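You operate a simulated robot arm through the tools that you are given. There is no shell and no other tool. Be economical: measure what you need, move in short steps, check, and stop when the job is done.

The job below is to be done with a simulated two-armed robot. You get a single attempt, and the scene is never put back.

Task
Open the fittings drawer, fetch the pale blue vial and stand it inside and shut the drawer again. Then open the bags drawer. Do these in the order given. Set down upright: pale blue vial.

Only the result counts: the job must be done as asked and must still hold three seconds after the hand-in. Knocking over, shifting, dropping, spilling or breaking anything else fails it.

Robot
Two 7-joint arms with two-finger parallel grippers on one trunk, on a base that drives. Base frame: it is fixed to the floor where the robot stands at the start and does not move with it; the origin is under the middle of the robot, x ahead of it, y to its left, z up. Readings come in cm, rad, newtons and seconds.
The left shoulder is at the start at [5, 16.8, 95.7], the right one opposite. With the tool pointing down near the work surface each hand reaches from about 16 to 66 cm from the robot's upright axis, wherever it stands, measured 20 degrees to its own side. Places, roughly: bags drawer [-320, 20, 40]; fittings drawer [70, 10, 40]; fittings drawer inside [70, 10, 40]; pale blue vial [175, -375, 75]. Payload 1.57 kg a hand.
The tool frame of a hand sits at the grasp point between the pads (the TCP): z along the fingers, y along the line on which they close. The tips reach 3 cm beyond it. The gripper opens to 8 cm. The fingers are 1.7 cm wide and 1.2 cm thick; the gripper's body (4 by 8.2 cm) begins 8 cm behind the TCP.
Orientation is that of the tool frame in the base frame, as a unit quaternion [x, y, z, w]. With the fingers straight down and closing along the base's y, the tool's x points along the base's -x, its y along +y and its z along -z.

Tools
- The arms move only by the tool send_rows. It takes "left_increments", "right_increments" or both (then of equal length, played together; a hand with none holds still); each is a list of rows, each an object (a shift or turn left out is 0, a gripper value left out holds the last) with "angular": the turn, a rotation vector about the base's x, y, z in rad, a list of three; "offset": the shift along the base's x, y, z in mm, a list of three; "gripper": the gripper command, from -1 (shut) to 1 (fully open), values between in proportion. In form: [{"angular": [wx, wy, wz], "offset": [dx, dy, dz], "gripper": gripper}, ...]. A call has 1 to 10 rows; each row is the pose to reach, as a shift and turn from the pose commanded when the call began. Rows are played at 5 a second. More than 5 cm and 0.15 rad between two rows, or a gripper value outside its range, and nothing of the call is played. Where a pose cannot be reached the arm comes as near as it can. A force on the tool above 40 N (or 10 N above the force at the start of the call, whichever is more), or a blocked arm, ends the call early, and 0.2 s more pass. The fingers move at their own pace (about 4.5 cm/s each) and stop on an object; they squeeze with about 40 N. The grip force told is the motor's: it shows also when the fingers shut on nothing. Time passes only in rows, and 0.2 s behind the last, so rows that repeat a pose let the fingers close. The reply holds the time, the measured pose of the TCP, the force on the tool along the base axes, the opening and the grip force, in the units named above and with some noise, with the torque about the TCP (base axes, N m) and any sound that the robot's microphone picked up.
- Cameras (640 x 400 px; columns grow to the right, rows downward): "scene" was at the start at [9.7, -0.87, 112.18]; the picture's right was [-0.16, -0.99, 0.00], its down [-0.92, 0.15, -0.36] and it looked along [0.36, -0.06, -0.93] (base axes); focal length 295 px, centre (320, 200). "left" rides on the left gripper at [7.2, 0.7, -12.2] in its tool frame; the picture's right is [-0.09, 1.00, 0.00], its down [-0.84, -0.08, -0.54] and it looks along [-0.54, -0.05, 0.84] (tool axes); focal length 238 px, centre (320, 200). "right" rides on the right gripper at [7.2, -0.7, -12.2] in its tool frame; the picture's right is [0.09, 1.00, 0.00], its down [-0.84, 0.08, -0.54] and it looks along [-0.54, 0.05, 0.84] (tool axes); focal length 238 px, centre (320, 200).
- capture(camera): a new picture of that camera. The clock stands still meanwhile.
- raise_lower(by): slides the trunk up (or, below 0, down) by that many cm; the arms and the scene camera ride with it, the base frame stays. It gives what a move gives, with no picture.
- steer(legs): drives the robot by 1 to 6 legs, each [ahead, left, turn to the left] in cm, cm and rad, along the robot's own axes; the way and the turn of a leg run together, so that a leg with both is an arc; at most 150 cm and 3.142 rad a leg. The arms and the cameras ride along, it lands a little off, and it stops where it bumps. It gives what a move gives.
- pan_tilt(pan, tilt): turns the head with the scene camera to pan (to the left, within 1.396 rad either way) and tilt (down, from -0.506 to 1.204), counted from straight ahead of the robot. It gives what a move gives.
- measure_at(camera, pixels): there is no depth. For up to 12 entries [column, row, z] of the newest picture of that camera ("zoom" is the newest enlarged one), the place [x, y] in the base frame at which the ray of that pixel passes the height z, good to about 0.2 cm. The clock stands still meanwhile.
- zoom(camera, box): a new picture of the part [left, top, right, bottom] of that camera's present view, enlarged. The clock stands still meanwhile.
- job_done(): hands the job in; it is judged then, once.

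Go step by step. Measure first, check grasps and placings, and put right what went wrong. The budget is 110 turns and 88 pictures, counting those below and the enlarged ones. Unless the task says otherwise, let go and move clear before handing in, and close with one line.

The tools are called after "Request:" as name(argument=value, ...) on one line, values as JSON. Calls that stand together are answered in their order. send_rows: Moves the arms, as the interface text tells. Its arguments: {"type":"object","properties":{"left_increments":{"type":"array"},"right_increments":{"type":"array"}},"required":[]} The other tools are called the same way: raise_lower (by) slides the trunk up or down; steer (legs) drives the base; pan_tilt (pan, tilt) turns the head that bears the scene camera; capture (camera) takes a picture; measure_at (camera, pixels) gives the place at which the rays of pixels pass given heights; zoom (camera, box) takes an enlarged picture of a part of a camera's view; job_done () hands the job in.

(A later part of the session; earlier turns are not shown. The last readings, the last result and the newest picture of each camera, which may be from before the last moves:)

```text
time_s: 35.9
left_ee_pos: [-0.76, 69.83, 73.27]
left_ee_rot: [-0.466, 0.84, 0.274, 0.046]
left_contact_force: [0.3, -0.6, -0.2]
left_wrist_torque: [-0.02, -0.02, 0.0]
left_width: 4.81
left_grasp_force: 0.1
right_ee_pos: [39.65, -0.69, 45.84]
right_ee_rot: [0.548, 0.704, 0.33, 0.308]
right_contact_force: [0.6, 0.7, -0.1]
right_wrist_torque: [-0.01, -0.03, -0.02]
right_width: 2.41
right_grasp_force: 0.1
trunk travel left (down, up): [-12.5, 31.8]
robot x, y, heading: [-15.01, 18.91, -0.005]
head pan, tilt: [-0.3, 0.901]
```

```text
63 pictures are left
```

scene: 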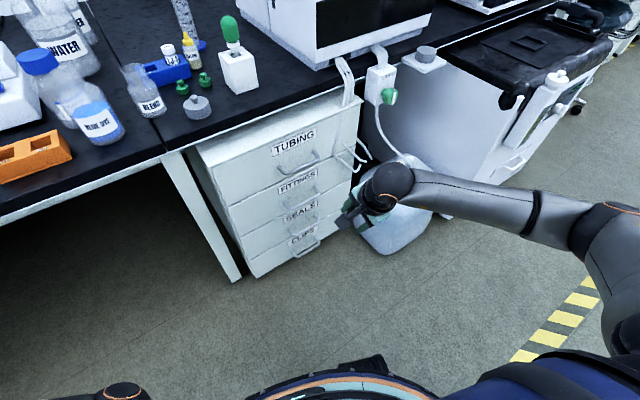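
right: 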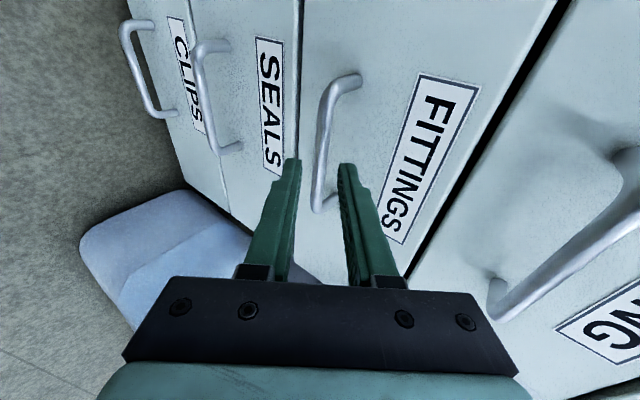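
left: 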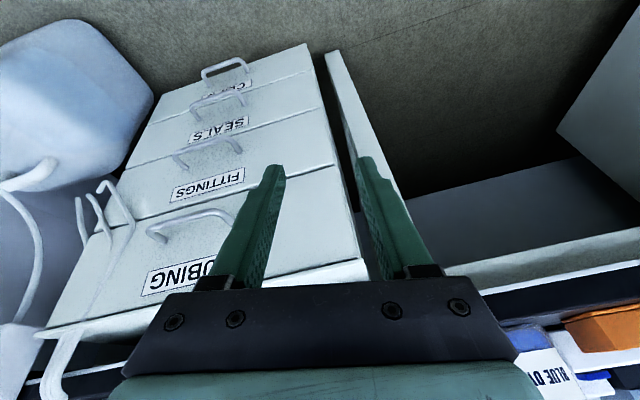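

The bar sits between the finger tips. I go in by alternating small base and trunk moves.

Request:
steer(legs=[[1.7, 0.2, 0]])

Request:
raise_lower(by=-1.6)

Request:
capture(camera="right")

```text
time_s: 36.6
left_ee_pos: [0.81, 70.0, 73.34]
left_ee_rot: [-0.467, 0.84, 0.274, 0.046]
left_contact_force: [1.0, -0.1, 0.4]
left_wrist_torque: [-0.02, -0.01, 0.0]
left_width: 4.81
left_grasp_force: 0.1
right_ee_pos: [41.18, -0.45, 45.85]
right_ee_rot: [0.549, 0.704, 0.329, 0.309]
right_contact_force: [-0.2, -0.3, 0.7]
right_wrist_torque: [0.02, 0.01, 0.0]
right_width: 2.41
right_grasp_force: 0.1
trunk travel left (down, up): [-12.5, 31.8]
robot x, y, heading: [-13.1, 18.68, -0.0]
head pan, tilt: [-0.3, 0.901]
```

```text
time_s: 37.3
left_ee_pos: [0.83, 69.99, 71.85]
left_ee_rot: [-0.466, 0.84, 0.274, 0.046]
left_contact_force: [-0.6, -0.5, 0.0]
left_wrist_torque: [-0.03, 0.01, 0.0]
left_width: 4.81
left_grasp_force: 0.1
right_ee_pos: [41.33, -0.51, 44.36]
right_ee_rot: [0.549, 0.704, 0.329, 0.308]
right_contact_force: [0.5, -0.1, 0.8]
right_wrist_torque: [0.01, -0.03, -0.01]
right_width: 2.42
right_grasp_force: 0.0
trunk travel left (down, up): [-10.9, 33.4]
robot x, y, heading: [-13.58, 19.22, -0.003]
head pan, tilt: [-0.3, 0.901]
```

```text
62 pictures are left
```

right: 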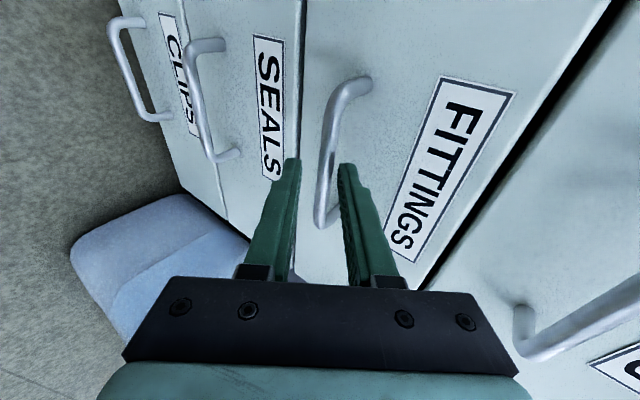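

Request:
steer(legs=[[1.6, 0.3, 0]])

Request:
raise_lower(by=-1.2)

Request:
zoom(camera="right", box=[220, 60, 460, 300])

```text
time_s: 38.0
left_ee_pos: [2.33, 70.19, 71.76]
left_ee_rot: [-0.467, 0.84, 0.274, 0.046]
left_contact_force: [-0.3, -0.5, -0.6]
left_wrist_torque: [-0.02, 0.0, -0.01]
left_width: 4.81
left_grasp_force: 0.0
right_ee_pos: [42.84, -0.22, 44.34]
right_ee_rot: [0.549, 0.704, 0.329, 0.308]
right_contact_force: [-0.5, 0.0, -0.5]
right_wrist_torque: [0.02, 0.0, 0.01]
right_width: 2.41
right_grasp_force: 0.0
trunk travel left (down, up): [-10.9, 33.4]
robot x, y, heading: [-11.61, 19.11, -0.004]
head pan, tilt: [-0.3, 0.901]
```

```text
time_s: 38.6
left_ee_pos: [2.34, 70.28, 70.54]
left_ee_rot: [-0.466, 0.84, 0.274, 0.045]
left_contact_force: [0.6, -0.9, 0.3]
left_wrist_torque: [-0.01, -0.01, 0.0]
left_width: 4.83
left_grasp_force: 0.1
right_ee_pos: [42.85, -0.24, 43.01]
right_ee_rot: [0.548, 0.704, 0.329, 0.309]
right_contact_force: [0.0, -0.3, -0.5]
right_wrist_torque: [-0.04, -0.01, 0.03]
right_width: 2.42
right_grasp_force: 0.0
trunk travel left (down, up): [-9.7, 34.6]
robot x, y, heading: [-11.95, 19.57, -0.004]
head pan, tilt: [-0.3, 0.901]
```

```text
1.67 times, centred on (340, 180) of right
```

zoom: 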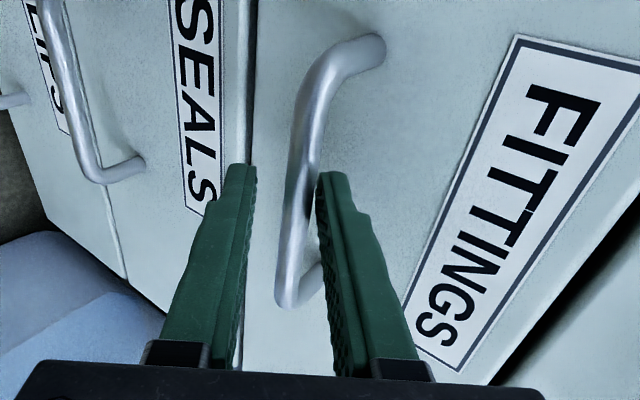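

The bar is between the fingers and no force is felt, so I close the gripper.

Request:
send_rows(right_increments=[{"gripper": -1}, {"gripper": -1}, {"gripper": -1}])

Request:
capture(camera="right")

```text
time_s: 39.5
left_ee_pos: [2.4, 70.31, 70.65]
left_ee_rot: [-0.467, 0.84, 0.274, 0.047]
left_contact_force: [0.2, 0.1, 0.3]
left_wrist_torque: [0.03, 0.0, -0.03]
left_width: 4.8
left_grasp_force: 0.1
right_ee_pos: [42.93, -0.19, 43.32]
right_ee_rot: [0.547, 0.703, 0.331, 0.311]
right_contact_force: [1.7, 3.9, 13.0]
right_wrist_torque: [0.3, -0.04, 0.09]
right_width: 1.1
right_grasp_force: 28.4
trunk travel left (down, up): [-9.7, 34.6]
robot x, y, heading: [-11.34, 19.12, -0.003]
head pan, tilt: [-0.3, 0.901]
```

```text
60 pictures are left
```

right: 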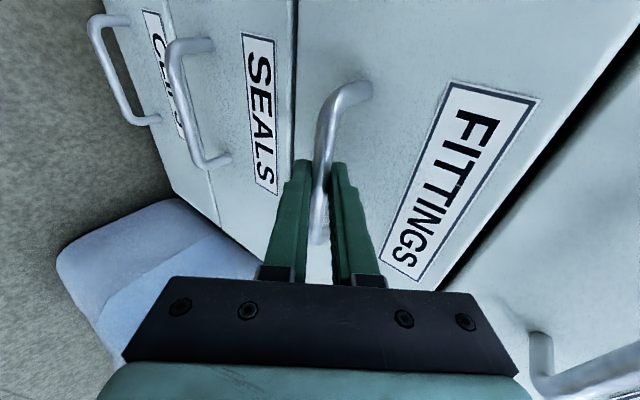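

Gripped: width 1.1 cm with 28 N. Now I pull by driving back along the drawer axis.

Request:
steer(legs=[[-6, -1.4, 0]])

Request:
capture(camera="right")

```text
time_s: 40.4
left_ee_pos: [-3.53, 68.85, 70.51]
left_ee_rot: [-0.466, 0.84, 0.273, 0.046]
left_contact_force: [-0.6, -0.3, -0.3]
left_wrist_torque: [-0.03, 0.01, 0.0]
left_width: 4.8
left_grasp_force: 0.1
right_ee_pos: [37.1, -2.03, 43.32]
right_ee_rot: [0.548, 0.701, 0.329, 0.314]
right_contact_force: [4.1, -18.5, 13.6]
right_wrist_torque: [0.17, -0.02, -0.12]
right_width: 1.07
right_grasp_force: 28.6
trunk travel left (down, up): [-9.7, 34.6]
robot x, y, heading: [-17.49, 18.18, -0.005]
head pan, tilt: [-0.3, 0.901]
```

```text
59 pictures are left
```

right: 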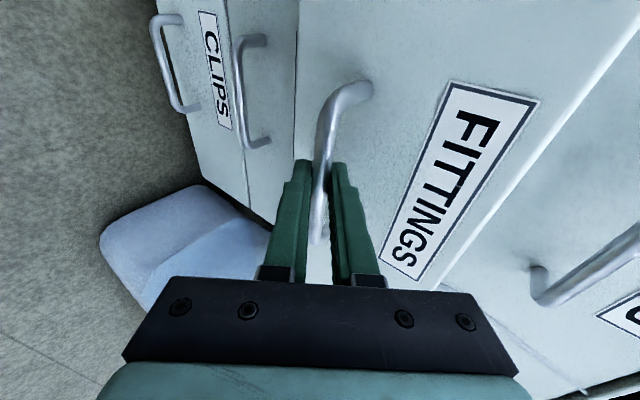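

The drawer comes. The side force suggests the axis points a little more toward -y, so I adjust and pull about 15 cm more.

Request:
steer(legs=[[-7, -2.2, 0], [-8, -2.2, 0]])

Request:
capture(camera="scene")

```text
time_s: 42.1
left_ee_pos: [-18.12, 64.45, 70.54]
left_ee_rot: [-0.466, 0.841, 0.273, 0.046]
left_contact_force: [0.9, -0.3, -0.3]
left_wrist_torque: [-0.03, -0.02, 0.01]
left_width: 4.78
left_grasp_force: 0.0
right_ee_pos: [22.19, -6.69, 43.19]
right_ee_rot: [0.549, 0.7, 0.328, 0.317]
right_contact_force: [3.2, -12.5, 3.8]
right_wrist_torque: [0.06, -0.02, -0.22]
right_width: 1.08
right_grasp_force: 29.0
trunk travel left (down, up): [-9.7, 34.6]
robot x, y, heading: [-32.34, 13.73, -0.008]
head pan, tilt: [-0.3, 0.901]
```

```text
58 pictures are left
```

scene: 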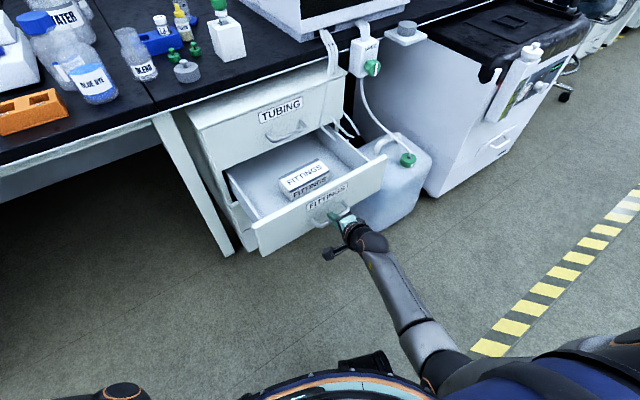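

The drawer is open about 21.5 cm along (-0.954,-0.30) and a FITTINGS box is visible inside. I open the fingers slightly and leave by the reverse path.

Request:
send_rows(right_increments=[{"gripper": -0.4}, {"gripper": -0.4}, {"gripper": -0.4}])

Request:
raise_lower(by=0.9)

Request:
steer(legs=[[-1.6, -0.4, 0]])

Request:
capture(camera="right")

```text
time_s: 42.9
left_ee_pos: [-18.14, 64.53, 70.57]
left_ee_rot: [-0.465, 0.841, 0.274, 0.045]
left_contact_force: [-0.8, -0.1, 0.0]
left_wrist_torque: [-0.01, 0.03, 0.01]
left_width: 4.81
left_grasp_force: 0.1
right_ee_pos: [22.31, -6.76, 43.35]
right_ee_rot: [0.549, 0.701, 0.328, 0.317]
right_contact_force: [0.6, 0.0, -0.4]
right_wrist_torque: [-0.01, -0.04, 0.01]
right_width: 2.4
right_grasp_force: 0.2
trunk travel left (down, up): [-9.7, 34.6]
robot x, y, heading: [-32.48, 13.57, -0.005]
head pan, tilt: [-0.3, 0.901]
```

```text
time_s: 43.5
left_ee_pos: [-18.21, 64.5, 71.41]
left_ee_rot: [-0.466, 0.84, 0.274, 0.045]
left_contact_force: [-0.4, 0.5, -0.4]
left_wrist_torque: [-0.02, -0.01, -0.02]
left_width: 4.8
left_grasp_force: 0.2
right_ee_pos: [22.34, -6.66, 44.26]
right_ee_rot: [0.549, 0.701, 0.327, 0.316]
right_contact_force: [-0.4, -0.3, -0.9]
right_wrist_torque: [0.01, 0.03, -0.01]
right_width: 2.49
right_grasp_force: 0.8
trunk travel left (down, up): [-10.6, 33.7]
robot x, y, heading: [-32.16, 13.58, -0.005]
head pan, tilt: [-0.3, 0.901]
```

```text
time_s: 44.3
left_ee_pos: [-19.81, 64.07, 71.42]
left_ee_rot: [-0.465, 0.841, 0.274, 0.046]
left_contact_force: [-0.2, 0.6, -0.4]
left_wrist_torque: [0.0, -0.01, -0.04]
left_width: 4.8
left_grasp_force: 0.1
right_ee_pos: [20.76, -7.14, 44.26]
right_ee_rot: [0.549, 0.7, 0.328, 0.317]
right_contact_force: [-0.2, 0.0, 0.5]
right_wrist_torque: [0.01, -0.02, 0.01]
right_width: 2.4
right_grasp_force: 0.0
trunk travel left (down, up): [-10.6, 33.7]
robot x, y, heading: [-33.8, 13.59, -0.007]
head pan, tilt: [-0.3, 0.901]
```

```text
57 pictures are left
```

right: 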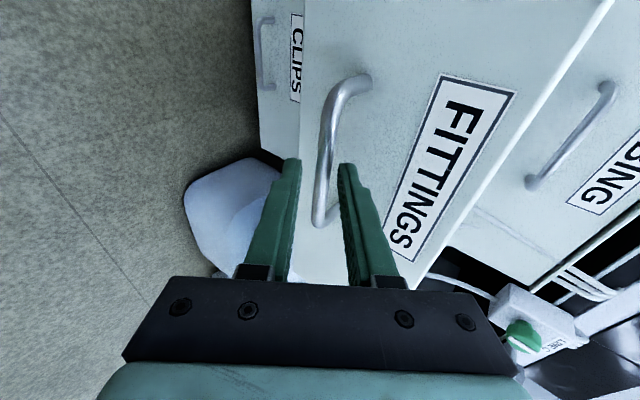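

Released cleanly and the drawer stayed open. I back off and raise the trunk, then unroll the right hand to its starting posture.

Request:
steer(legs=[[-25, -3, 0]])

Request:
raise_lower(by=10)

Request:
send_rows(right_increments=[{"angular": [-0.0684, 0.066, 0.1145], "offset": [-10, -8, 4]}, {"angular": [-0.1368, 0.132, 0.229], "offset": [-20, -16, 8]}, {"angular": [-0.2052, 0.198, 0.3435], "offset": [-30, -24, 12]}, {"angular": [-0.2736, 0.264, 0.458], "offset": [-40, -32, 16]}, {"angular": [-0.342, 0.33, 0.5725], "offset": [-60, -40, 20]}, {"angular": [-0.4104, 0.396, 0.687], "offset": [-80, -48, 24]}, {"angular": [-0.4788, 0.462, 0.8015], "offset": [-100, -56, 28]}, {"angular": [-0.5472, 0.528, 0.916], "offset": [-130, -64, 32]}, {"angular": [-0.6156, 0.594, 1.0305], "offset": [-160, -70, 36]}, {"angular": [-0.684, 0.66, 1.145], "offset": [-190, -75, 40]}])

Request:
capture(camera="scene")

```text
time_s: 46.1
left_ee_pos: [-44.52, 61.29, 71.37]
left_ee_rot: [-0.466, 0.84, 0.274, 0.045]
left_contact_force: [0.3, 0.1, -0.4]
left_wrist_torque: [-0.02, 0.02, -0.01]
left_width: 4.82
left_grasp_force: 0.0
right_ee_pos: [-3.85, -9.85, 44.27]
right_ee_rot: [0.548, 0.701, 0.328, 0.316]
right_contact_force: [0.7, 0.3, 0.2]
right_wrist_torque: [0.01, -0.01, 0.02]
right_width: 2.41
right_grasp_force: 0.0
trunk travel left (down, up): [-10.6, 33.7]
robot x, y, heading: [-58.78, 10.06, -0.005]
head pan, tilt: [-0.3, 0.901]
```

```text
time_s: 47.4
left_ee_pos: [-44.5, 61.17, 81.42]
left_ee_rot: [-0.467, 0.84, 0.274, 0.045]
left_contact_force: [0.8, 0.7, -0.1]
left_wrist_torque: [0.0, -0.01, -0.01]
left_width: 4.77
left_grasp_force: 0.0
right_ee_pos: [-3.99, -9.76, 54.21]
right_ee_rot: [0.548, 0.701, 0.328, 0.316]
right_contact_force: [-0.7, 0.1, 0.3]
right_wrist_torque: [-0.01, -0.02, -0.02]
right_width: 2.42
right_grasp_force: 0.0
trunk travel left (down, up): [-20.6, 23.7]
robot x, y, heading: [-58.5, 10.23, -0.004]
head pan, tilt: [-0.3, 0.901]
```

```text
time_s: 49.6
left_ee_pos: [-44.35, 61.21, 81.42]
left_ee_rot: [-0.466, 0.84, 0.274, 0.045]
left_contact_force: [-0.8, 0.0, 0.4]
left_wrist_torque: [-0.03, 0.02, -0.01]
left_width: 4.81
left_grasp_force: 0.1
right_ee_pos: [-22.85, -17.37, 58.17]
right_ee_rot: [0.037, 0.999, 0.024, 0.02]
right_contact_force: [-0.7, 0.8, -0.2]
right_wrist_torque: [-0.01, 0.0, -0.01]
right_width: 2.41
right_grasp_force: 0.1
trunk travel left (down, up): [-20.6, 23.7]
robot x, y, heading: [-58.82, 10.26, -0.007]
head pan, tilt: [-0.3, 0.901]
```

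```text
56 pictures are left
```

scene: 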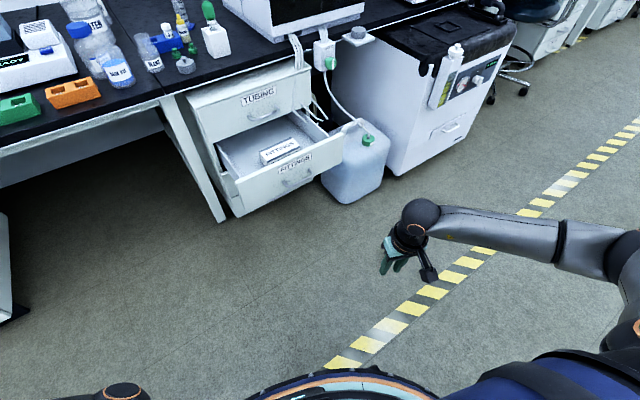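

Arm is back to normal. I look toward the vial's corner (to the right) to plan the drive.

Request:
send_rows(right_increments=[{"angular": [-0.047, 0.046, 0.078], "offset": [-30, 0, 40], "gripper": 1}, {"angular": [-0.047, 0.046, 0.078], "offset": [-50, 0, 80]}, {"angular": [-0.047, 0.046, 0.078], "offset": [-50, 0, 80]}])

Request:
pan_tilt(pan=-1.0, tilt=0.3)

Request:
capture(camera="scene")

```text
time_s: 50.4
left_ee_pos: [-44.44, 61.14, 81.45]
left_ee_rot: [-0.466, 0.84, 0.274, 0.046]
left_contact_force: [0.5, -0.8, 0.1]
left_wrist_torque: [-0.03, 0.01, 0.0]
left_width: 4.81
left_grasp_force: 0.0
right_ee_pos: [-27.84, -17.2, 66.27]
right_ee_rot: [-0.001, 1.0, 0.0, -0.001]
right_contact_force: [0.9, 0.5, -0.4]
right_wrist_torque: [0.0, 0.01, -0.03]
right_width: 8.01
right_grasp_force: 0.1
trunk travel left (down, up): [-20.6, 23.7]
robot x, y, heading: [-58.96, 10.47, -0.007]
head pan, tilt: [-0.3, 0.901]
```

```text
time_s: 51.5
left_ee_pos: [-44.57, 61.24, 81.46]
left_ee_rot: [-0.467, 0.839, 0.274, 0.046]
left_contact_force: [0.1, 0.9, -0.7]
left_wrist_torque: [-0.03, -0.02, 0.0]
left_width: 4.81
left_grasp_force: 0.0
right_ee_pos: [-27.82, -17.24, 66.09]
right_ee_rot: [-0.002, 1.0, 0.0, -0.001]
right_contact_force: [0.2, 0.2, 0.1]
right_wrist_torque: [0.01, 0.02, -0.01]
right_width: 8.02
right_grasp_force: 0.0
trunk travel left (down, up): [-20.6, 23.7]
robot x, y, heading: [-59.07, 10.45, -0.003]
head pan, tilt: [-1.0, 0.3]
```

```text
55 pictures are left
```

scene: 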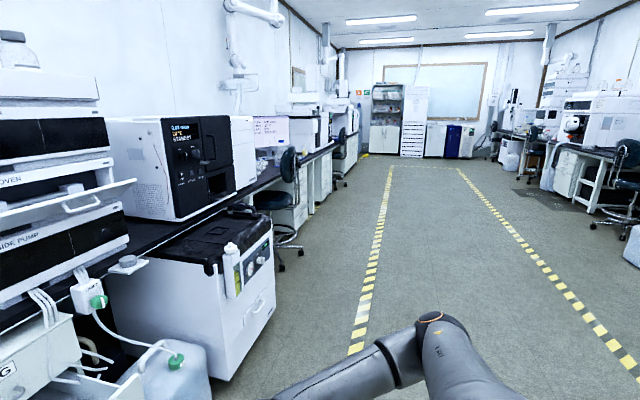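

The bench runs away to the right, rotated about 16° to the base frame, and the vial should be on that same bench about 4 m along. I check the floor positions of the chairs, the oven unit and the stripes.

Request:
measure_at(camera="scene", pixels=[[282, 270, 0], [300, 253, 0], [222, 378, 0], [274, 300, 0], [355, 350, 0], [385, 180, 0], [460, 170, 0], [560, 270, 0], [340, 187, 0], [305, 225, 0]])

Request:
zoom(camera="scene", box=[230, 60, 450, 280])

```text
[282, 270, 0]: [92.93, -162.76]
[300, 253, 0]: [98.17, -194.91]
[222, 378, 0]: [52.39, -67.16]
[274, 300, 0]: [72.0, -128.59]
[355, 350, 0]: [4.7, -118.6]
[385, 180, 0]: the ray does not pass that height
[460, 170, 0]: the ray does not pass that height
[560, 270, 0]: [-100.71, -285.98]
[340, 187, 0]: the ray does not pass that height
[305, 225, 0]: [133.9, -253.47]
```

```text
1.82 times, centred on (340, 170) of scene
```

zoom: 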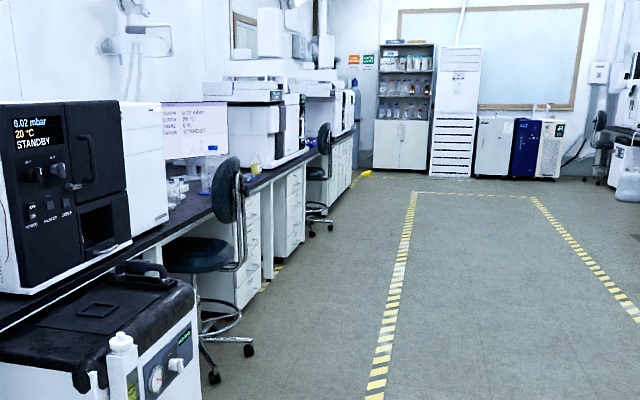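

Clear lane at this distance from the bench. I turn 0.29 rad left to face the bench squarely, then strafe right in legs.

Request:
steer(legs=[[0, 0, 0.29], [0, -150, 0], [0, -150, 0]])

Request:
pan_tilt(pan=-0.7, tilt=0.5)

Request:
capture(camera="scene")

```text
time_s: 78.8
left_ee_pos: [31.04, -224.93, 81.38]
left_ee_rot: [-0.595, 0.754, 0.277, 0.001]
left_contact_force: [-0.4, -0.6, 0.7]
left_wrist_torque: [0.01, 0.01, 0.03]
left_width: 4.79
left_grasp_force: 0.0
right_ee_pos: [71.77, -294.09, 66.15]
right_ee_rot: [-0.162, 0.987, 0.0, -0.001]
right_contact_force: [-0.4, -0.1, 0.7]
right_wrist_torque: [0.0, 0.0, -0.03]
right_width: 7.98
right_grasp_force: 0.0
trunk travel left (down, up): [-20.6, 23.7]
robot x, y, heading: [33.9, -277.41, 0.32]
head pan, tilt: [-1.0, 0.3]
```

```text
time_s: 79.6
left_ee_pos: [31.12, -224.94, 81.47]
left_ee_rot: [-0.596, 0.754, 0.278, 0.001]
left_contact_force: [0.3, 0.1, -0.2]
left_wrist_torque: [-0.02, 0.02, 0.0]
left_width: 4.82
left_grasp_force: 0.0
right_ee_pos: [71.86, -294.05, 66.03]
right_ee_rot: [-0.162, 0.987, 0.0, -0.001]
right_contact_force: [0.1, -0.2, -0.7]
right_wrist_torque: [0.04, -0.04, 0.04]
right_width: 7.99
right_grasp_force: 0.0
trunk travel left (down, up): [-20.6, 23.7]
robot x, y, heading: [33.43, -277.74, 0.315]
head pan, tilt: [-0.7, 0.499]
```

```text
53 pictures are left
```

scene: 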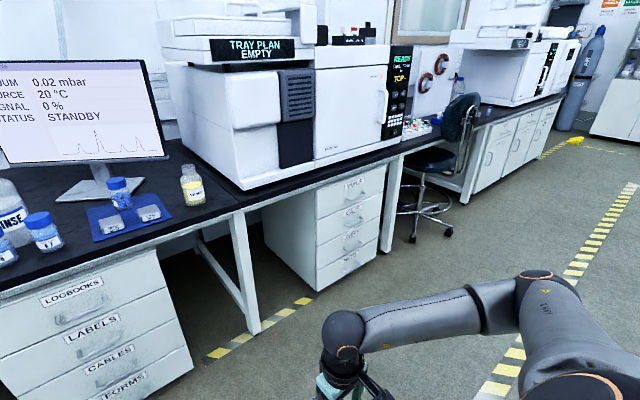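

I'm 2.8 m along. The vial may be near the small rack at (415,128), with a chair just past it at (430,220).

Request:
zoom(camera="scene", box=[360, 60, 520, 160])

Request:
measure_at(camera="scene", pixels=[[412, 240, 0], [447, 232, 0], [420, 210, 0], [318, 290, 0], [386, 250, 0], [415, 135, 73], [260, 332, 0], [470, 203, 0]])

```text
4.00 times, centred on (440, 110) of scene
```

zoom: 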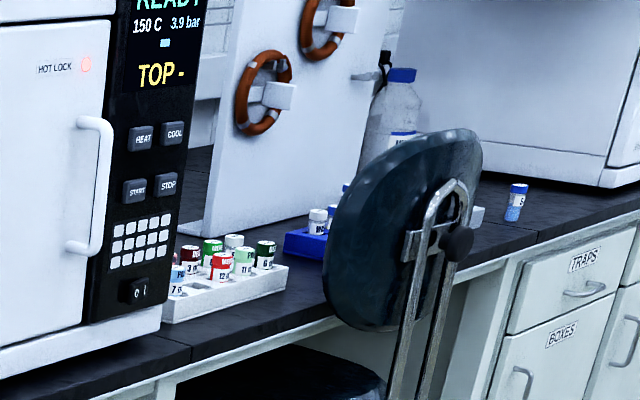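

```text
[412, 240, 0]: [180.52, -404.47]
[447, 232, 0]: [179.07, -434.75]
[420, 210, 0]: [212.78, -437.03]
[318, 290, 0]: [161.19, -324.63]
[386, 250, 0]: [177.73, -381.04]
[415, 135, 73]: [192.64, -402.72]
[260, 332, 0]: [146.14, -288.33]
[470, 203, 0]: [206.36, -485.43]
```

The rack holds numbered vials with coloured caps, just left of the chair. I go 95 cm farther right and look again before approaching.

Request:
steer(legs=[[0, -95, 0]])

Request:
pan_tilt(pan=-0.5, tilt=0.5)

Request:
capture(camera="scene")

```text
time_s: 88.1
left_ee_pos: [59.97, -313.26, 81.51]
left_ee_rot: [-0.6, 0.75, 0.278, -0.001]
left_contact_force: [-0.7, 0.0, 0.2]
left_wrist_torque: [-0.01, -0.02, 0.01]
left_width: 4.77
left_grasp_force: 0.0
right_ee_pos: [101.59, -381.78, 66.03]
right_ee_rot: [-0.168, 0.986, 0.0, 0.0]
right_contact_force: [-0.2, 0.0, -0.5]
right_wrist_torque: [-0.05, 0.01, 0.0]
right_width: 7.98
right_grasp_force: 0.1
trunk travel left (down, up): [-20.6, 23.7]
robot x, y, heading: [63.36, -365.61, 0.332]
head pan, tilt: [-0.7, 0.499]
```

```text
time_s: 88.9
left_ee_pos: [60.18, -313.17, 81.48]
left_ee_rot: [-0.6, 0.75, 0.278, -0.001]
left_contact_force: [-0.5, 1.3, 0.6]
left_wrist_torque: [0.01, -0.01, 0.01]
left_width: 4.79
left_grasp_force: 0.1
right_ee_pos: [101.57, -381.75, 66.26]
right_ee_rot: [-0.168, 0.986, 0.0, -0.001]
right_contact_force: [-0.7, -0.6, 0.1]
right_wrist_torque: [-0.01, -0.01, 0.05]
right_width: 8.01
right_grasp_force: 0.1
trunk travel left (down, up): [-20.6, 23.7]
robot x, y, heading: [63.32, -365.72, 0.332]
head pan, tilt: [-0.499, 0.499]
```

```text
51 pictures are left
```

scene: 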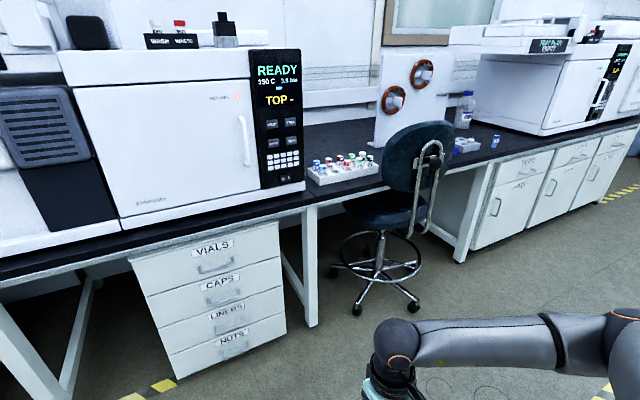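

Request:
zoom(camera="scene", box=[290, 120, 410, 200])

Request:
measure_at(camera="scene", pixels=[[318, 186, 73], [378, 168, 73], [310, 168, 75], [318, 170, 78], [356, 310, 0], [412, 310, 0], [335, 273, 0], [310, 325, 0], [495, 147, 73], [305, 190, 73]])

```text
5.00 times, centred on (350, 160) of scene
```

zoom: 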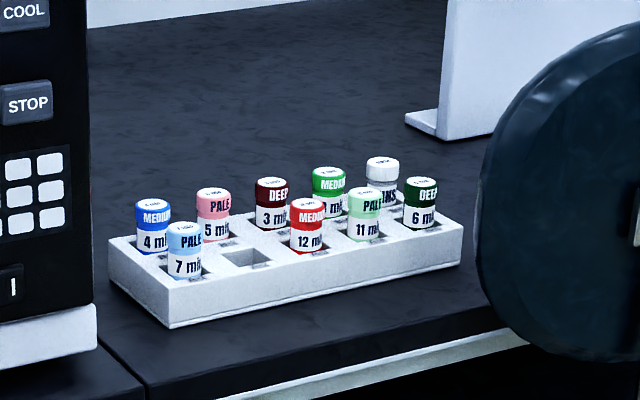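

```text
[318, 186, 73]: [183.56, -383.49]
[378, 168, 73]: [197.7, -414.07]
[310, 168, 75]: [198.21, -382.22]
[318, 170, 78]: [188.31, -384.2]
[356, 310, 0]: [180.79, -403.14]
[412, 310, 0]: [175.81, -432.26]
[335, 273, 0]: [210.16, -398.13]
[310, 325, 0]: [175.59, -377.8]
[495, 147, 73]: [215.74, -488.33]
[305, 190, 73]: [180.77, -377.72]
```

The pale blue vial ("PALE… 7 min") stands in the front-left hole of the rack. I check the chair backrest's position against where my right elbow will be.

Request:
measure_at(camera="scene", pixels=[[455, 130, 95], [455, 130, 85], [385, 160, 85], [425, 205, 60], [385, 225, 45], [375, 270, 0]])

Request:
steer(legs=[[40, -20, 0]])

Request:
pan_tilt(pan=-0.6, tilt=0.8)

Request:
capture(camera="scene")

```text
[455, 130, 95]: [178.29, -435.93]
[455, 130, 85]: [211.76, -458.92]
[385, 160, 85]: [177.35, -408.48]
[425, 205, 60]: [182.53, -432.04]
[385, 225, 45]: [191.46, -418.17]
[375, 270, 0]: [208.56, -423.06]
```

```text
time_s: 91.5
left_ee_pos: [103.64, -319.01, 81.45]
left_ee_rot: [-0.6, 0.75, 0.277, -0.001]
left_contact_force: [0.3, -0.1, -0.6]
left_wrist_torque: [0.0, 0.0, 0.0]
left_width: 4.8
left_grasp_force: 0.1
right_ee_pos: [145.29, -387.63, 66.14]
right_ee_rot: [-0.168, 0.986, -0.001, -0.001]
right_contact_force: [-1.0, -0.4, 0.0]
right_wrist_torque: [0.0, -0.02, 0.01]
right_width: 8.01
right_grasp_force: 0.1
trunk travel left (down, up): [-20.6, 23.7]
robot x, y, heading: [106.92, -371.85, 0.332]
head pan, tilt: [-0.499, 0.499]
```

```text
time_s: 92.3
left_ee_pos: [103.61, -319.01, 81.5]
left_ee_rot: [-0.6, 0.75, 0.278, -0.001]
left_contact_force: [0.3, 0.4, 0.4]
left_wrist_torque: [0.0, 0.01, 0.03]
left_width: 4.8
left_grasp_force: 0.0
right_ee_pos: [145.28, -387.56, 66.09]
right_ee_rot: [-0.167, 0.986, -0.001, 0.0]
right_contact_force: [0.1, 0.6, 0.6]
right_wrist_torque: [0.02, -0.01, 0.02]
right_width: 8.01
right_grasp_force: 0.0
trunk travel left (down, up): [-20.6, 23.7]
robot x, y, heading: [106.81, -371.79, 0.329]
head pan, tilt: [-0.6, 0.799]
```

```text
49 pictures are left
```

scene: 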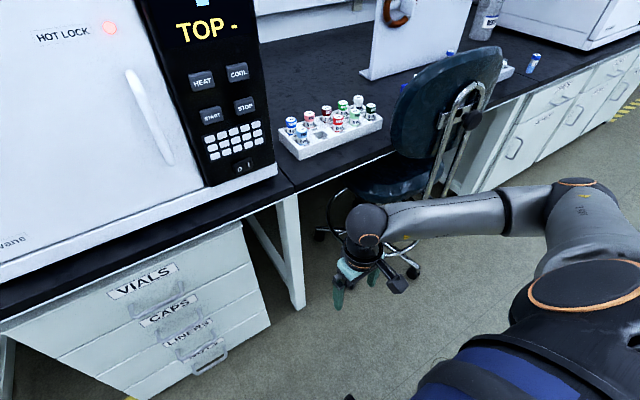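

Request:
measure_at(camera="scene", pixels=[[575, 185, 80], [575, 185, 90], [365, 222, 85], [291, 131, 73], [291, 131, 78], [291, 122, 80], [300, 159, 73], [383, 122, 73], [297, 190, 73]])

Request:
zoom(camera="scene", box=[270, 80, 410, 170])

```text
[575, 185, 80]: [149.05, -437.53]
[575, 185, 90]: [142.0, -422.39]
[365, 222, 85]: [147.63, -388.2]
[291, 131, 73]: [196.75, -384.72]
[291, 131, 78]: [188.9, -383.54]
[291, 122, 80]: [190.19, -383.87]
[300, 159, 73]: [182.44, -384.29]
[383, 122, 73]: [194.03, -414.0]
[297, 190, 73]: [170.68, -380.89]
```

```text
4.44 times, centred on (340, 125) of scene
```

zoom: 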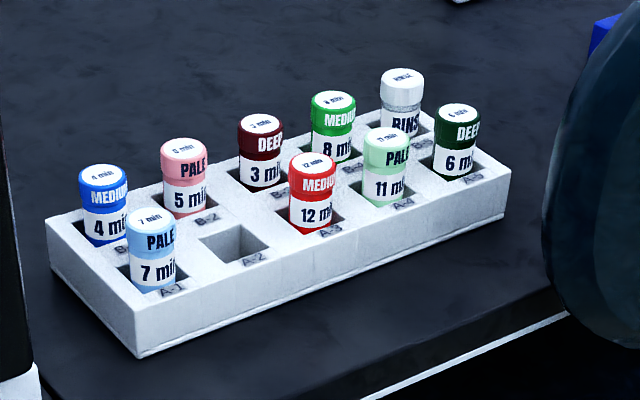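

The vial sits in slot A-1 at about (187,-386), and A-2 beside it is empty, so I can close along the rack's long side. I check the backrest height before bringing the forearm over it.

Request:
measure_at(camera="scene", pixels=[[480, 50, 85], [480, 50, 95], [480, 50, 105], [400, 110, 75], [400, 110, 85], [400, 150, 60], [302, 129, 78], [302, 129, 80], [302, 129, 82]])

Request:
raise_lower(by=20)

Request:
send_rows(right_increments=[{"offset": [0, 0, 40]}, {"offset": [0, 0, 80]}, {"offset": [0, 0, 110]}, {"offset": [0, 0, 110]}])

Request:
capture(camera="scene")

```text
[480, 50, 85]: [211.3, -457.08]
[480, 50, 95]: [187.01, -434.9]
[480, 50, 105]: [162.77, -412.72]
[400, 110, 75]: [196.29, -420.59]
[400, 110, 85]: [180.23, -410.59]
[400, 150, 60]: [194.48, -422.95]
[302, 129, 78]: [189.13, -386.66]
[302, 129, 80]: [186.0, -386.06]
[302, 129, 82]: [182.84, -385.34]
```

```text
time_s: 94.5
left_ee_pos: [103.58, -319.04, 101.35]
left_ee_rot: [-0.6, 0.75, 0.278, -0.001]
left_contact_force: [-0.7, 0.5, 0.8]
left_wrist_torque: [0.0, 0.0, 0.0]
left_width: 4.83
left_grasp_force: 0.0
right_ee_pos: [145.3, -387.65, 86.1]
right_ee_rot: [-0.167, 0.986, 0.001, -0.001]
right_contact_force: [-0.1, 0.5, 0.2]
right_wrist_torque: [0.02, -0.01, -0.04]
right_width: 8.01
right_grasp_force: 0.1
trunk travel left (down, up): [-40.6, 3.7]
robot x, y, heading: [107.22, -371.64, 0.338]
head pan, tilt: [-0.6, 0.799]
```

```text
time_s: 95.5
left_ee_pos: [103.56, -319.01, 101.49]
left_ee_rot: [-0.6, 0.75, 0.278, -0.001]
left_contact_force: [-1.1, 0.8, 0.0]
left_wrist_torque: [0.02, 0.01, -0.02]
left_width: 4.8
left_grasp_force: 0.0
right_ee_pos: [145.22, -387.45, 97.22]
right_ee_rot: [-0.168, 0.986, 0.0, -0.001]
right_contact_force: [0.4, 0.0, 0.1]
right_wrist_torque: [-0.01, -0.01, -0.02]
right_width: 8.0
right_grasp_force: 0.0
trunk travel left (down, up): [-40.6, 3.7]
robot x, y, heading: [107.1, -371.7, 0.331]
head pan, tilt: [-0.6, 0.799]
```

```text
47 pictures are left
```

scene: 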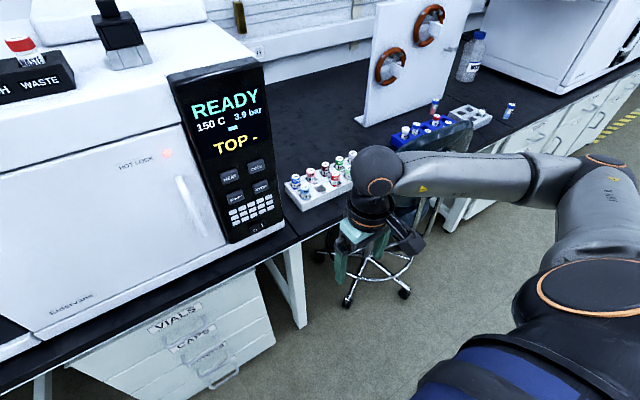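

The forearm is now well above the backrest. I drive the base 15 ahead and 14 right, then move the hand forward at this height.

Request:
steer(legs=[[15, -14, 0]])

Request:
capture(camera="right")

Request:
capture(camera="scene")

```text
time_s: 97.4
left_ee_pos: [122.26, -327.31, 101.45]
left_ee_rot: [-0.599, 0.751, 0.278, 0.0]
left_contact_force: [0.7, -0.7, 0.4]
left_wrist_torque: [0.01, 0.0, 0.02]
left_width: 4.82
left_grasp_force: 0.0
right_ee_pos: [163.7, -395.81, 97.1]
right_ee_rot: [-0.166, 0.986, -0.001, 0.0]
right_contact_force: [-0.6, -0.6, -0.2]
right_wrist_torque: [-0.01, 0.01, 0.03]
right_width: 7.99
right_grasp_force: 0.1
trunk travel left (down, up): [-40.6, 3.7]
robot x, y, heading: [125.49, -379.98, 0.331]
head pan, tilt: [-0.6, 0.799]
```

```text
46 pictures are left
```

right: 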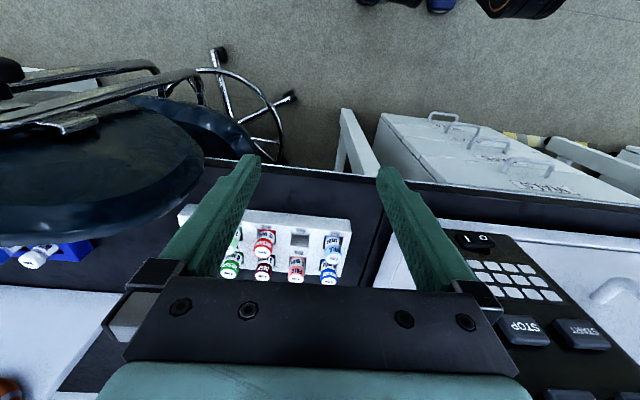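

```text
45 pictures are left
```

scene: 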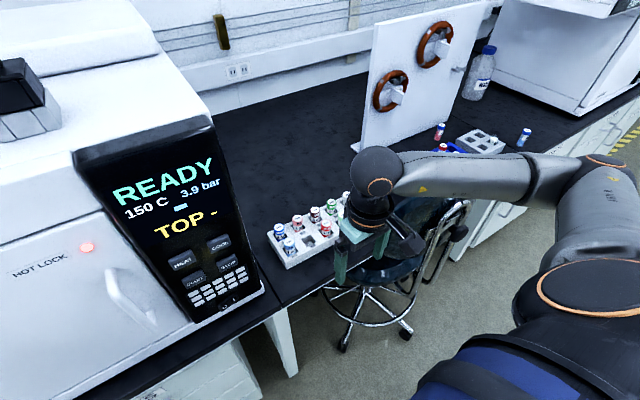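

I enlarge both views for triangulating the pale-blue cap.

Request:
zoom(camera="right", box=[210, 190, 370, 290])

Request:
zoom(camera="scene", box=[250, 180, 370, 280])

```text
4.00 times, centred on (290, 240) of right
```

zoom: 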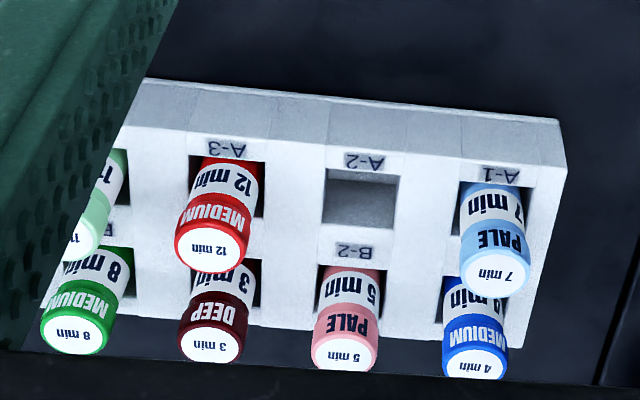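

```text
4.00 times, centred on (310, 230) of scene
```

zoom: 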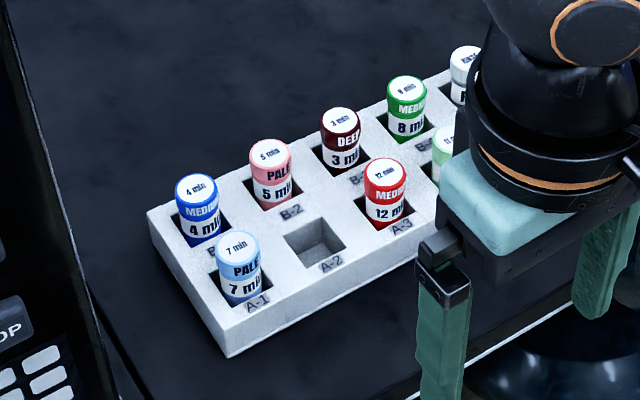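

Request:
measure_at(camera="right", pixels=[[333.75, 258.75, 76], [333.75, 258.75, 80], [333.75, 258.75, 84], [349.5, 220, 72], [349.5, 220, 76], [349.5, 220, 80]])

Request:
measure_at(camera="scene", pixels=[[289.5, 241.5, 76], [289.5, 241.5, 80], [289.5, 241.5, 84], [286.5, 263, 72], [286.5, 263, 76], [286.5, 263, 80]])

```text
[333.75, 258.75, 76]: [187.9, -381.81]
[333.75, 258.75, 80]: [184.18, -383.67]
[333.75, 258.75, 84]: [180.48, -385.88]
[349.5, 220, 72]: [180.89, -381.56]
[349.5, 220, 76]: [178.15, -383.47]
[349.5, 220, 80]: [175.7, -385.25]
```

```text
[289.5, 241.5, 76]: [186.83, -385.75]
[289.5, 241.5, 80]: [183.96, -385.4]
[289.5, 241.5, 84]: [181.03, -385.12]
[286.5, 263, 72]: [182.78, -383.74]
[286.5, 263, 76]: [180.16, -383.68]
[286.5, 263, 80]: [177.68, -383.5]
```

Triangulated: the cap top is near (181.6,-385.2,83) and the rack top about z=76.5. I bring the hand above it, narrow the opening to 5 cm, and check from close by.

Request:
send_rows(right_increments=[{"offset": [40, 24, 0], "gripper": 0.25}, {"offset": [80, 48, 0]}, {"offset": [120, 72, 0]}, {"offset": [150, 90, 0]}, {"offset": [178, 106, 0]}, {"offset": [178, 106, -40]}, {"offset": [178, 106, -40]}])

Request:
capture(camera="right")

Request:
capture(camera="scene")

```text
time_s: 99.0
left_ee_pos: [122.27, -327.25, 101.46]
left_ee_rot: [-0.6, 0.75, 0.278, 0.0]
left_contact_force: [0.1, -0.3, -1.1]
left_wrist_torque: [0.01, -0.01, 0.0]
left_width: 4.8
left_grasp_force: 0.2
right_ee_pos: [181.45, -385.14, 92.87]
right_ee_rot: [-0.167, 0.986, -0.001, 0.0]
right_contact_force: [-0.2, -0.2, 0.8]
right_wrist_torque: [0.0, -0.03, 0.01]
right_width: 4.99
right_grasp_force: 0.2
trunk travel left (down, up): [-40.6, 3.7]
robot x, y, heading: [125.7, -380.19, 0.329]
head pan, tilt: [-0.6, 0.799]
```

```text
42 pictures are left
```

right: 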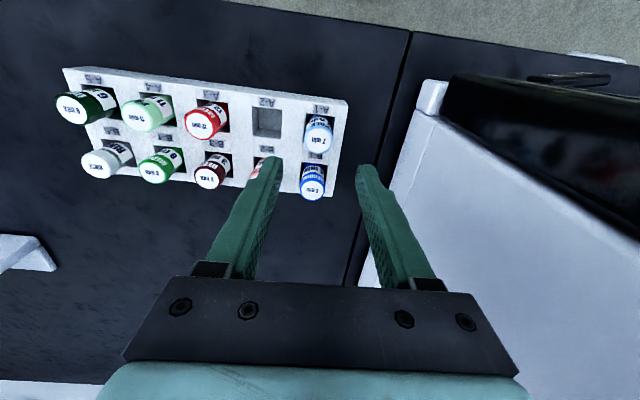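

```text
41 pictures are left
```

scene: 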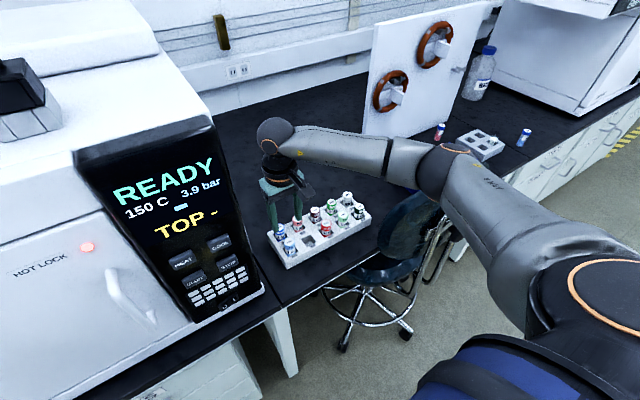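

By the camera geometry the cap at (318,138) lies almost directly below the TCP. I confirm with a measure.

Request:
measure_at(camera="right", pixels=[[318, 140, 83], [318, 140, 82], [318, 140, 81], [320, 113, 76.5], [312, 182, 83]])

Request:
measure_at(camera="scene", pixels=[[289.5, 241.5, 82], [289.5, 241.5, 83], [289.5, 241.5, 81]])

```text
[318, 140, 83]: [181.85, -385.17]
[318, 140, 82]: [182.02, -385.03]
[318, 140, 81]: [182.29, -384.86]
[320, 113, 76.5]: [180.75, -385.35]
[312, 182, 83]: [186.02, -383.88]
```

```text
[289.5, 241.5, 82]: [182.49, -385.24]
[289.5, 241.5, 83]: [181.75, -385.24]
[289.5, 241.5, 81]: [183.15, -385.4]
```

Confirmed: cap at (182,-385.2). I lower to TCP z≈80.8 and close.

Request:
send_rows(right_increments=[{"offset": [5, 0, -40]}, {"offset": [5, 0, -80]}, {"offset": [5, 0, -105]}, {"offset": [5, 0, -120]}, {"offset": [5, 0, -120], "gripper": -1}, {"offset": [5, 0, -120], "gripper": -1}, {"offset": [5, 0, -120], "gripper": -1}, {"offset": [5, 0, -120], "gripper": -1}])

Request:
capture(camera="right")

```text
time_s: 100.0
left_ee_pos: [122.09, -327.29, 101.42]
left_ee_rot: [-0.599, 0.751, 0.278, 0.001]
left_contact_force: [-0.2, 0.8, 0.9]
left_wrist_torque: [-0.03, 0.04, 0.04]
left_width: 4.8
left_grasp_force: 0.1
right_ee_pos: [181.79, -385.27, 82.19]
right_ee_rot: [-0.167, 0.986, 0.0, -0.003]
right_contact_force: [-17.0, -6.4, 24.1]
right_wrist_torque: [-0.3, 0.32, -0.01]
right_width: 4.95
right_grasp_force: 0.0
trunk travel left (down, up): [-40.6, 3.7]
robot x, y, heading: [125.57, -379.93, 0.326]
head pan, tilt: [-0.6, 0.799]
stopped in row 4 (right hand): the force on the tool passed its limit at 50 N (the readings are from after the stop); the commanded pose is now the measured one
```

```text
40 pictures are left
```

right: 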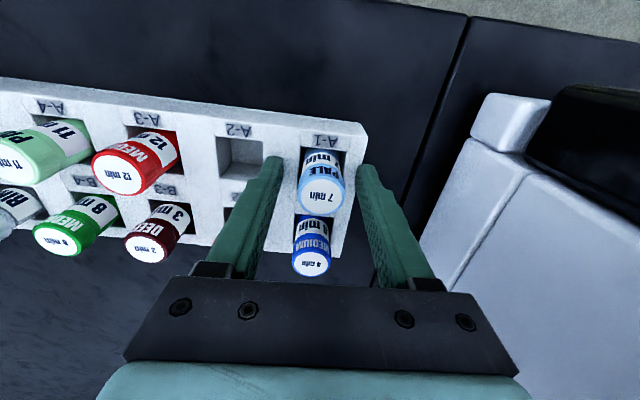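

The fingertips touched the rack top at z≈79.2. The cap is between the fingers, so I lift 5 mm and close there.

Request:
send_rows(right_increments=[{"offset": [0, 0, 5]}, {"offset": [0, 0, 5], "gripper": -1}, {"offset": [0, 0, 5], "gripper": -1}, {"offset": [0, 0, 5], "gripper": -1}, {"offset": [0, 0, 5], "gripper": -1}])

Request:
capture(camera="right")

```text
time_s: 101.2
left_ee_pos: [122.21, -327.29, 101.45]
left_ee_rot: [-0.6, 0.75, 0.278, -0.001]
left_contact_force: [0.7, 0.1, 1.3]
left_wrist_torque: [0.0, 0.0, -0.01]
left_width: 4.81
left_grasp_force: 0.0
right_ee_pos: [182.09, -385.31, 82.13]
right_ee_rot: [-0.167, 0.986, 0.0, -0.001]
right_contact_force: [-0.3, -1.3, 0.3]
right_wrist_torque: [-0.01, 0.01, 0.0]
right_width: 2.57
right_grasp_force: 37.2
trunk travel left (down, up): [-40.6, 3.7]
robot x, y, heading: [125.72, -380.05, 0.329]
head pan, tilt: [-0.6, 0.799]
```

```text
39 pictures are left
```

right: 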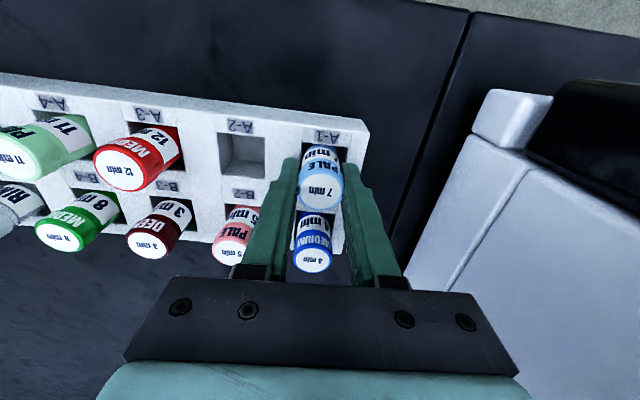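

Gripped at width 2.57 cm with 37 N. I lift straight up slowly and check.

Request:
send_rows(right_increments=[{"offset": [0, 0, 15]}, {"offset": [0, 0, 35]}, {"offset": [0, 0, 60]}, {"offset": [0, 0, 90]}, {"offset": [0, 0, 120]}, {"offset": [0, 0, 150]}])

Request:
capture(camera="right")

Request:
capture(camera="scene")

```text
time_s: 102.6
left_ee_pos: [122.29, -327.2, 101.35]
left_ee_rot: [-0.599, 0.751, 0.278, 0.0]
left_contact_force: [0.2, -0.7, 0.4]
left_wrist_torque: [0.0, 0.0, -0.01]
left_width: 4.78
left_grasp_force: 0.1
right_ee_pos: [182.09, -385.22, 97.37]
right_ee_rot: [-0.166, 0.986, 0.0, -0.001]
right_contact_force: [0.4, 0.3, -0.4]
right_wrist_torque: [0.01, 0.04, -0.01]
right_width: 2.59
right_grasp_force: 37.3
trunk travel left (down, up): [-40.6, 3.7]
robot x, y, heading: [125.6, -380.08, 0.324]
head pan, tilt: [-0.6, 0.799]
```

```text
38 pictures are left
```

right: 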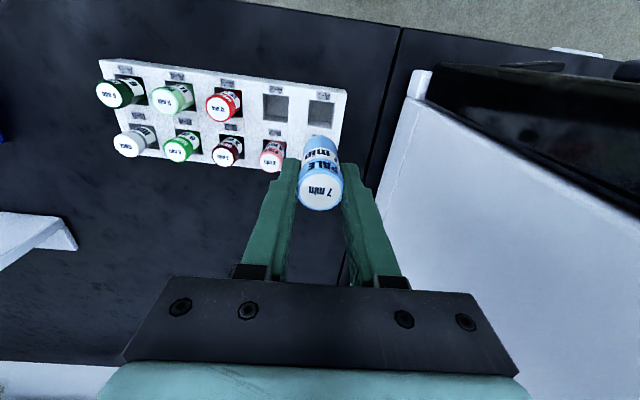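

```text
37 pictures are left
```

scene: 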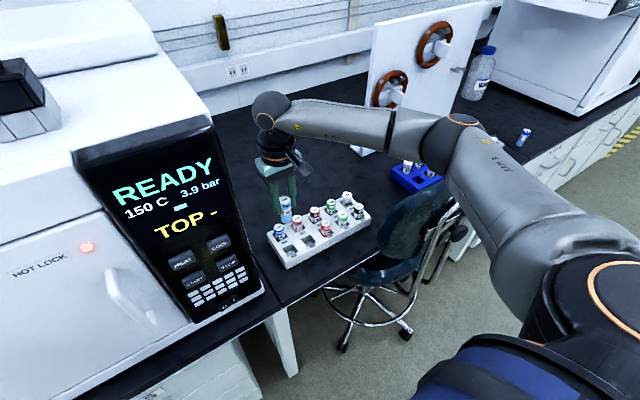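

The vial is held upright and out of the rack. I zoom to measure how far it reaches below the TCP.

Request:
zoom(camera="scene", box=[240, 140, 330, 240])

Request:
send_rows(right_increments=[{"offset": [-40, -20, 10]}, {"offset": [-80, -40, 20]}, {"offset": [-120, -60, 20]}, {"offset": [-160, -80, 20]}, {"offset": [-180, -100, 20]}])

```text
4.00 times, centred on (285, 190) of scene
```

zoom: 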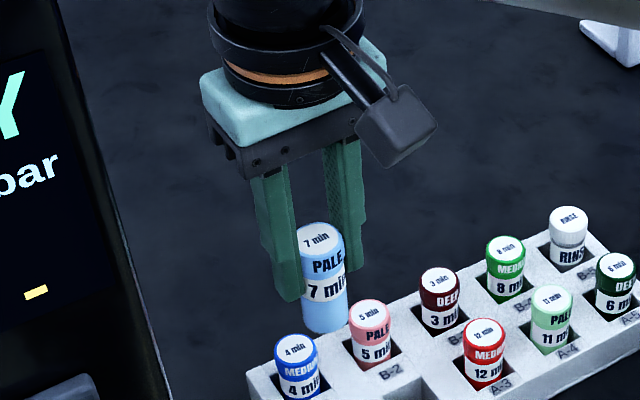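

```text
time_s: 103.8
left_ee_pos: [122.24, -327.32, 101.31]
left_ee_rot: [-0.599, 0.751, 0.278, 0.0]
left_contact_force: [-0.3, -0.9, 0.1]
left_wrist_torque: [0.04, 0.05, 0.02]
left_width: 4.8
left_grasp_force: 0.0
right_ee_pos: [163.96, -395.39, 99.27]
right_ee_rot: [-0.167, 0.986, -0.001, -0.001]
right_contact_force: [0.4, 0.1, 0.3]
right_wrist_torque: [0.0, 0.03, -0.03]
right_width: 2.56
right_grasp_force: 36.6
trunk travel left (down, up): [-40.6, 3.7]
robot x, y, heading: [125.56, -380.36, 0.334]
head pan, tilt: [-0.6, 0.799]
```

Vial is about 7.4 cm long, held near its cap. I back away from the bench and strafe left to the open drawer.

Request:
steer(legs=[[-48, 0, 0], [0, 150, 0], [0, 150, 0]])

Request:
raise_lower(by=-20)

```text
time_s: 132.2
left_ee_pos: [-15.38, -60.96, 101.48]
left_ee_rot: [-0.593, 0.756, 0.278, 0.002]
left_contact_force: [-0.1, 0.3, 0.2]
left_wrist_torque: [-0.01, -0.01, -0.02]
left_width: 4.8
left_grasp_force: 0.0
right_ee_pos: [25.42, -129.65, 99.24]
right_ee_rot: [-0.159, 0.987, 0.0, -0.001]
right_contact_force: [0.4, -0.6, -0.2]
right_wrist_torque: [-0.01, -0.01, 0.01]
right_width: 2.59
right_grasp_force: 37.2
trunk travel left (down, up): [-40.6, 3.7]
robot x, y, heading: [-12.66, -113.77, 0.313]
head pan, tilt: [-0.6, 0.799]
```

```text
time_s: 134.3
left_ee_pos: [-15.27, -61.02, 81.44]
left_ee_rot: [-0.593, 0.756, 0.278, 0.002]
left_contact_force: [0.5, -0.2, 0.1]
left_wrist_torque: [-0.02, 0.03, -0.02]
left_width: 4.81
left_grasp_force: 0.0
right_ee_pos: [25.38, -129.62, 79.37]
right_ee_rot: [-0.159, 0.987, 0.0, 0.0]
right_contact_force: [-1.1, -0.2, -1.0]
right_wrist_torque: [-0.02, -0.02, 0.01]
right_width: 2.57
right_grasp_force: 37.3
trunk travel left (down, up): [-20.6, 23.7]
robot x, y, heading: [-12.98, -113.75, 0.313]
head pan, tilt: [-0.6, 0.799]
```

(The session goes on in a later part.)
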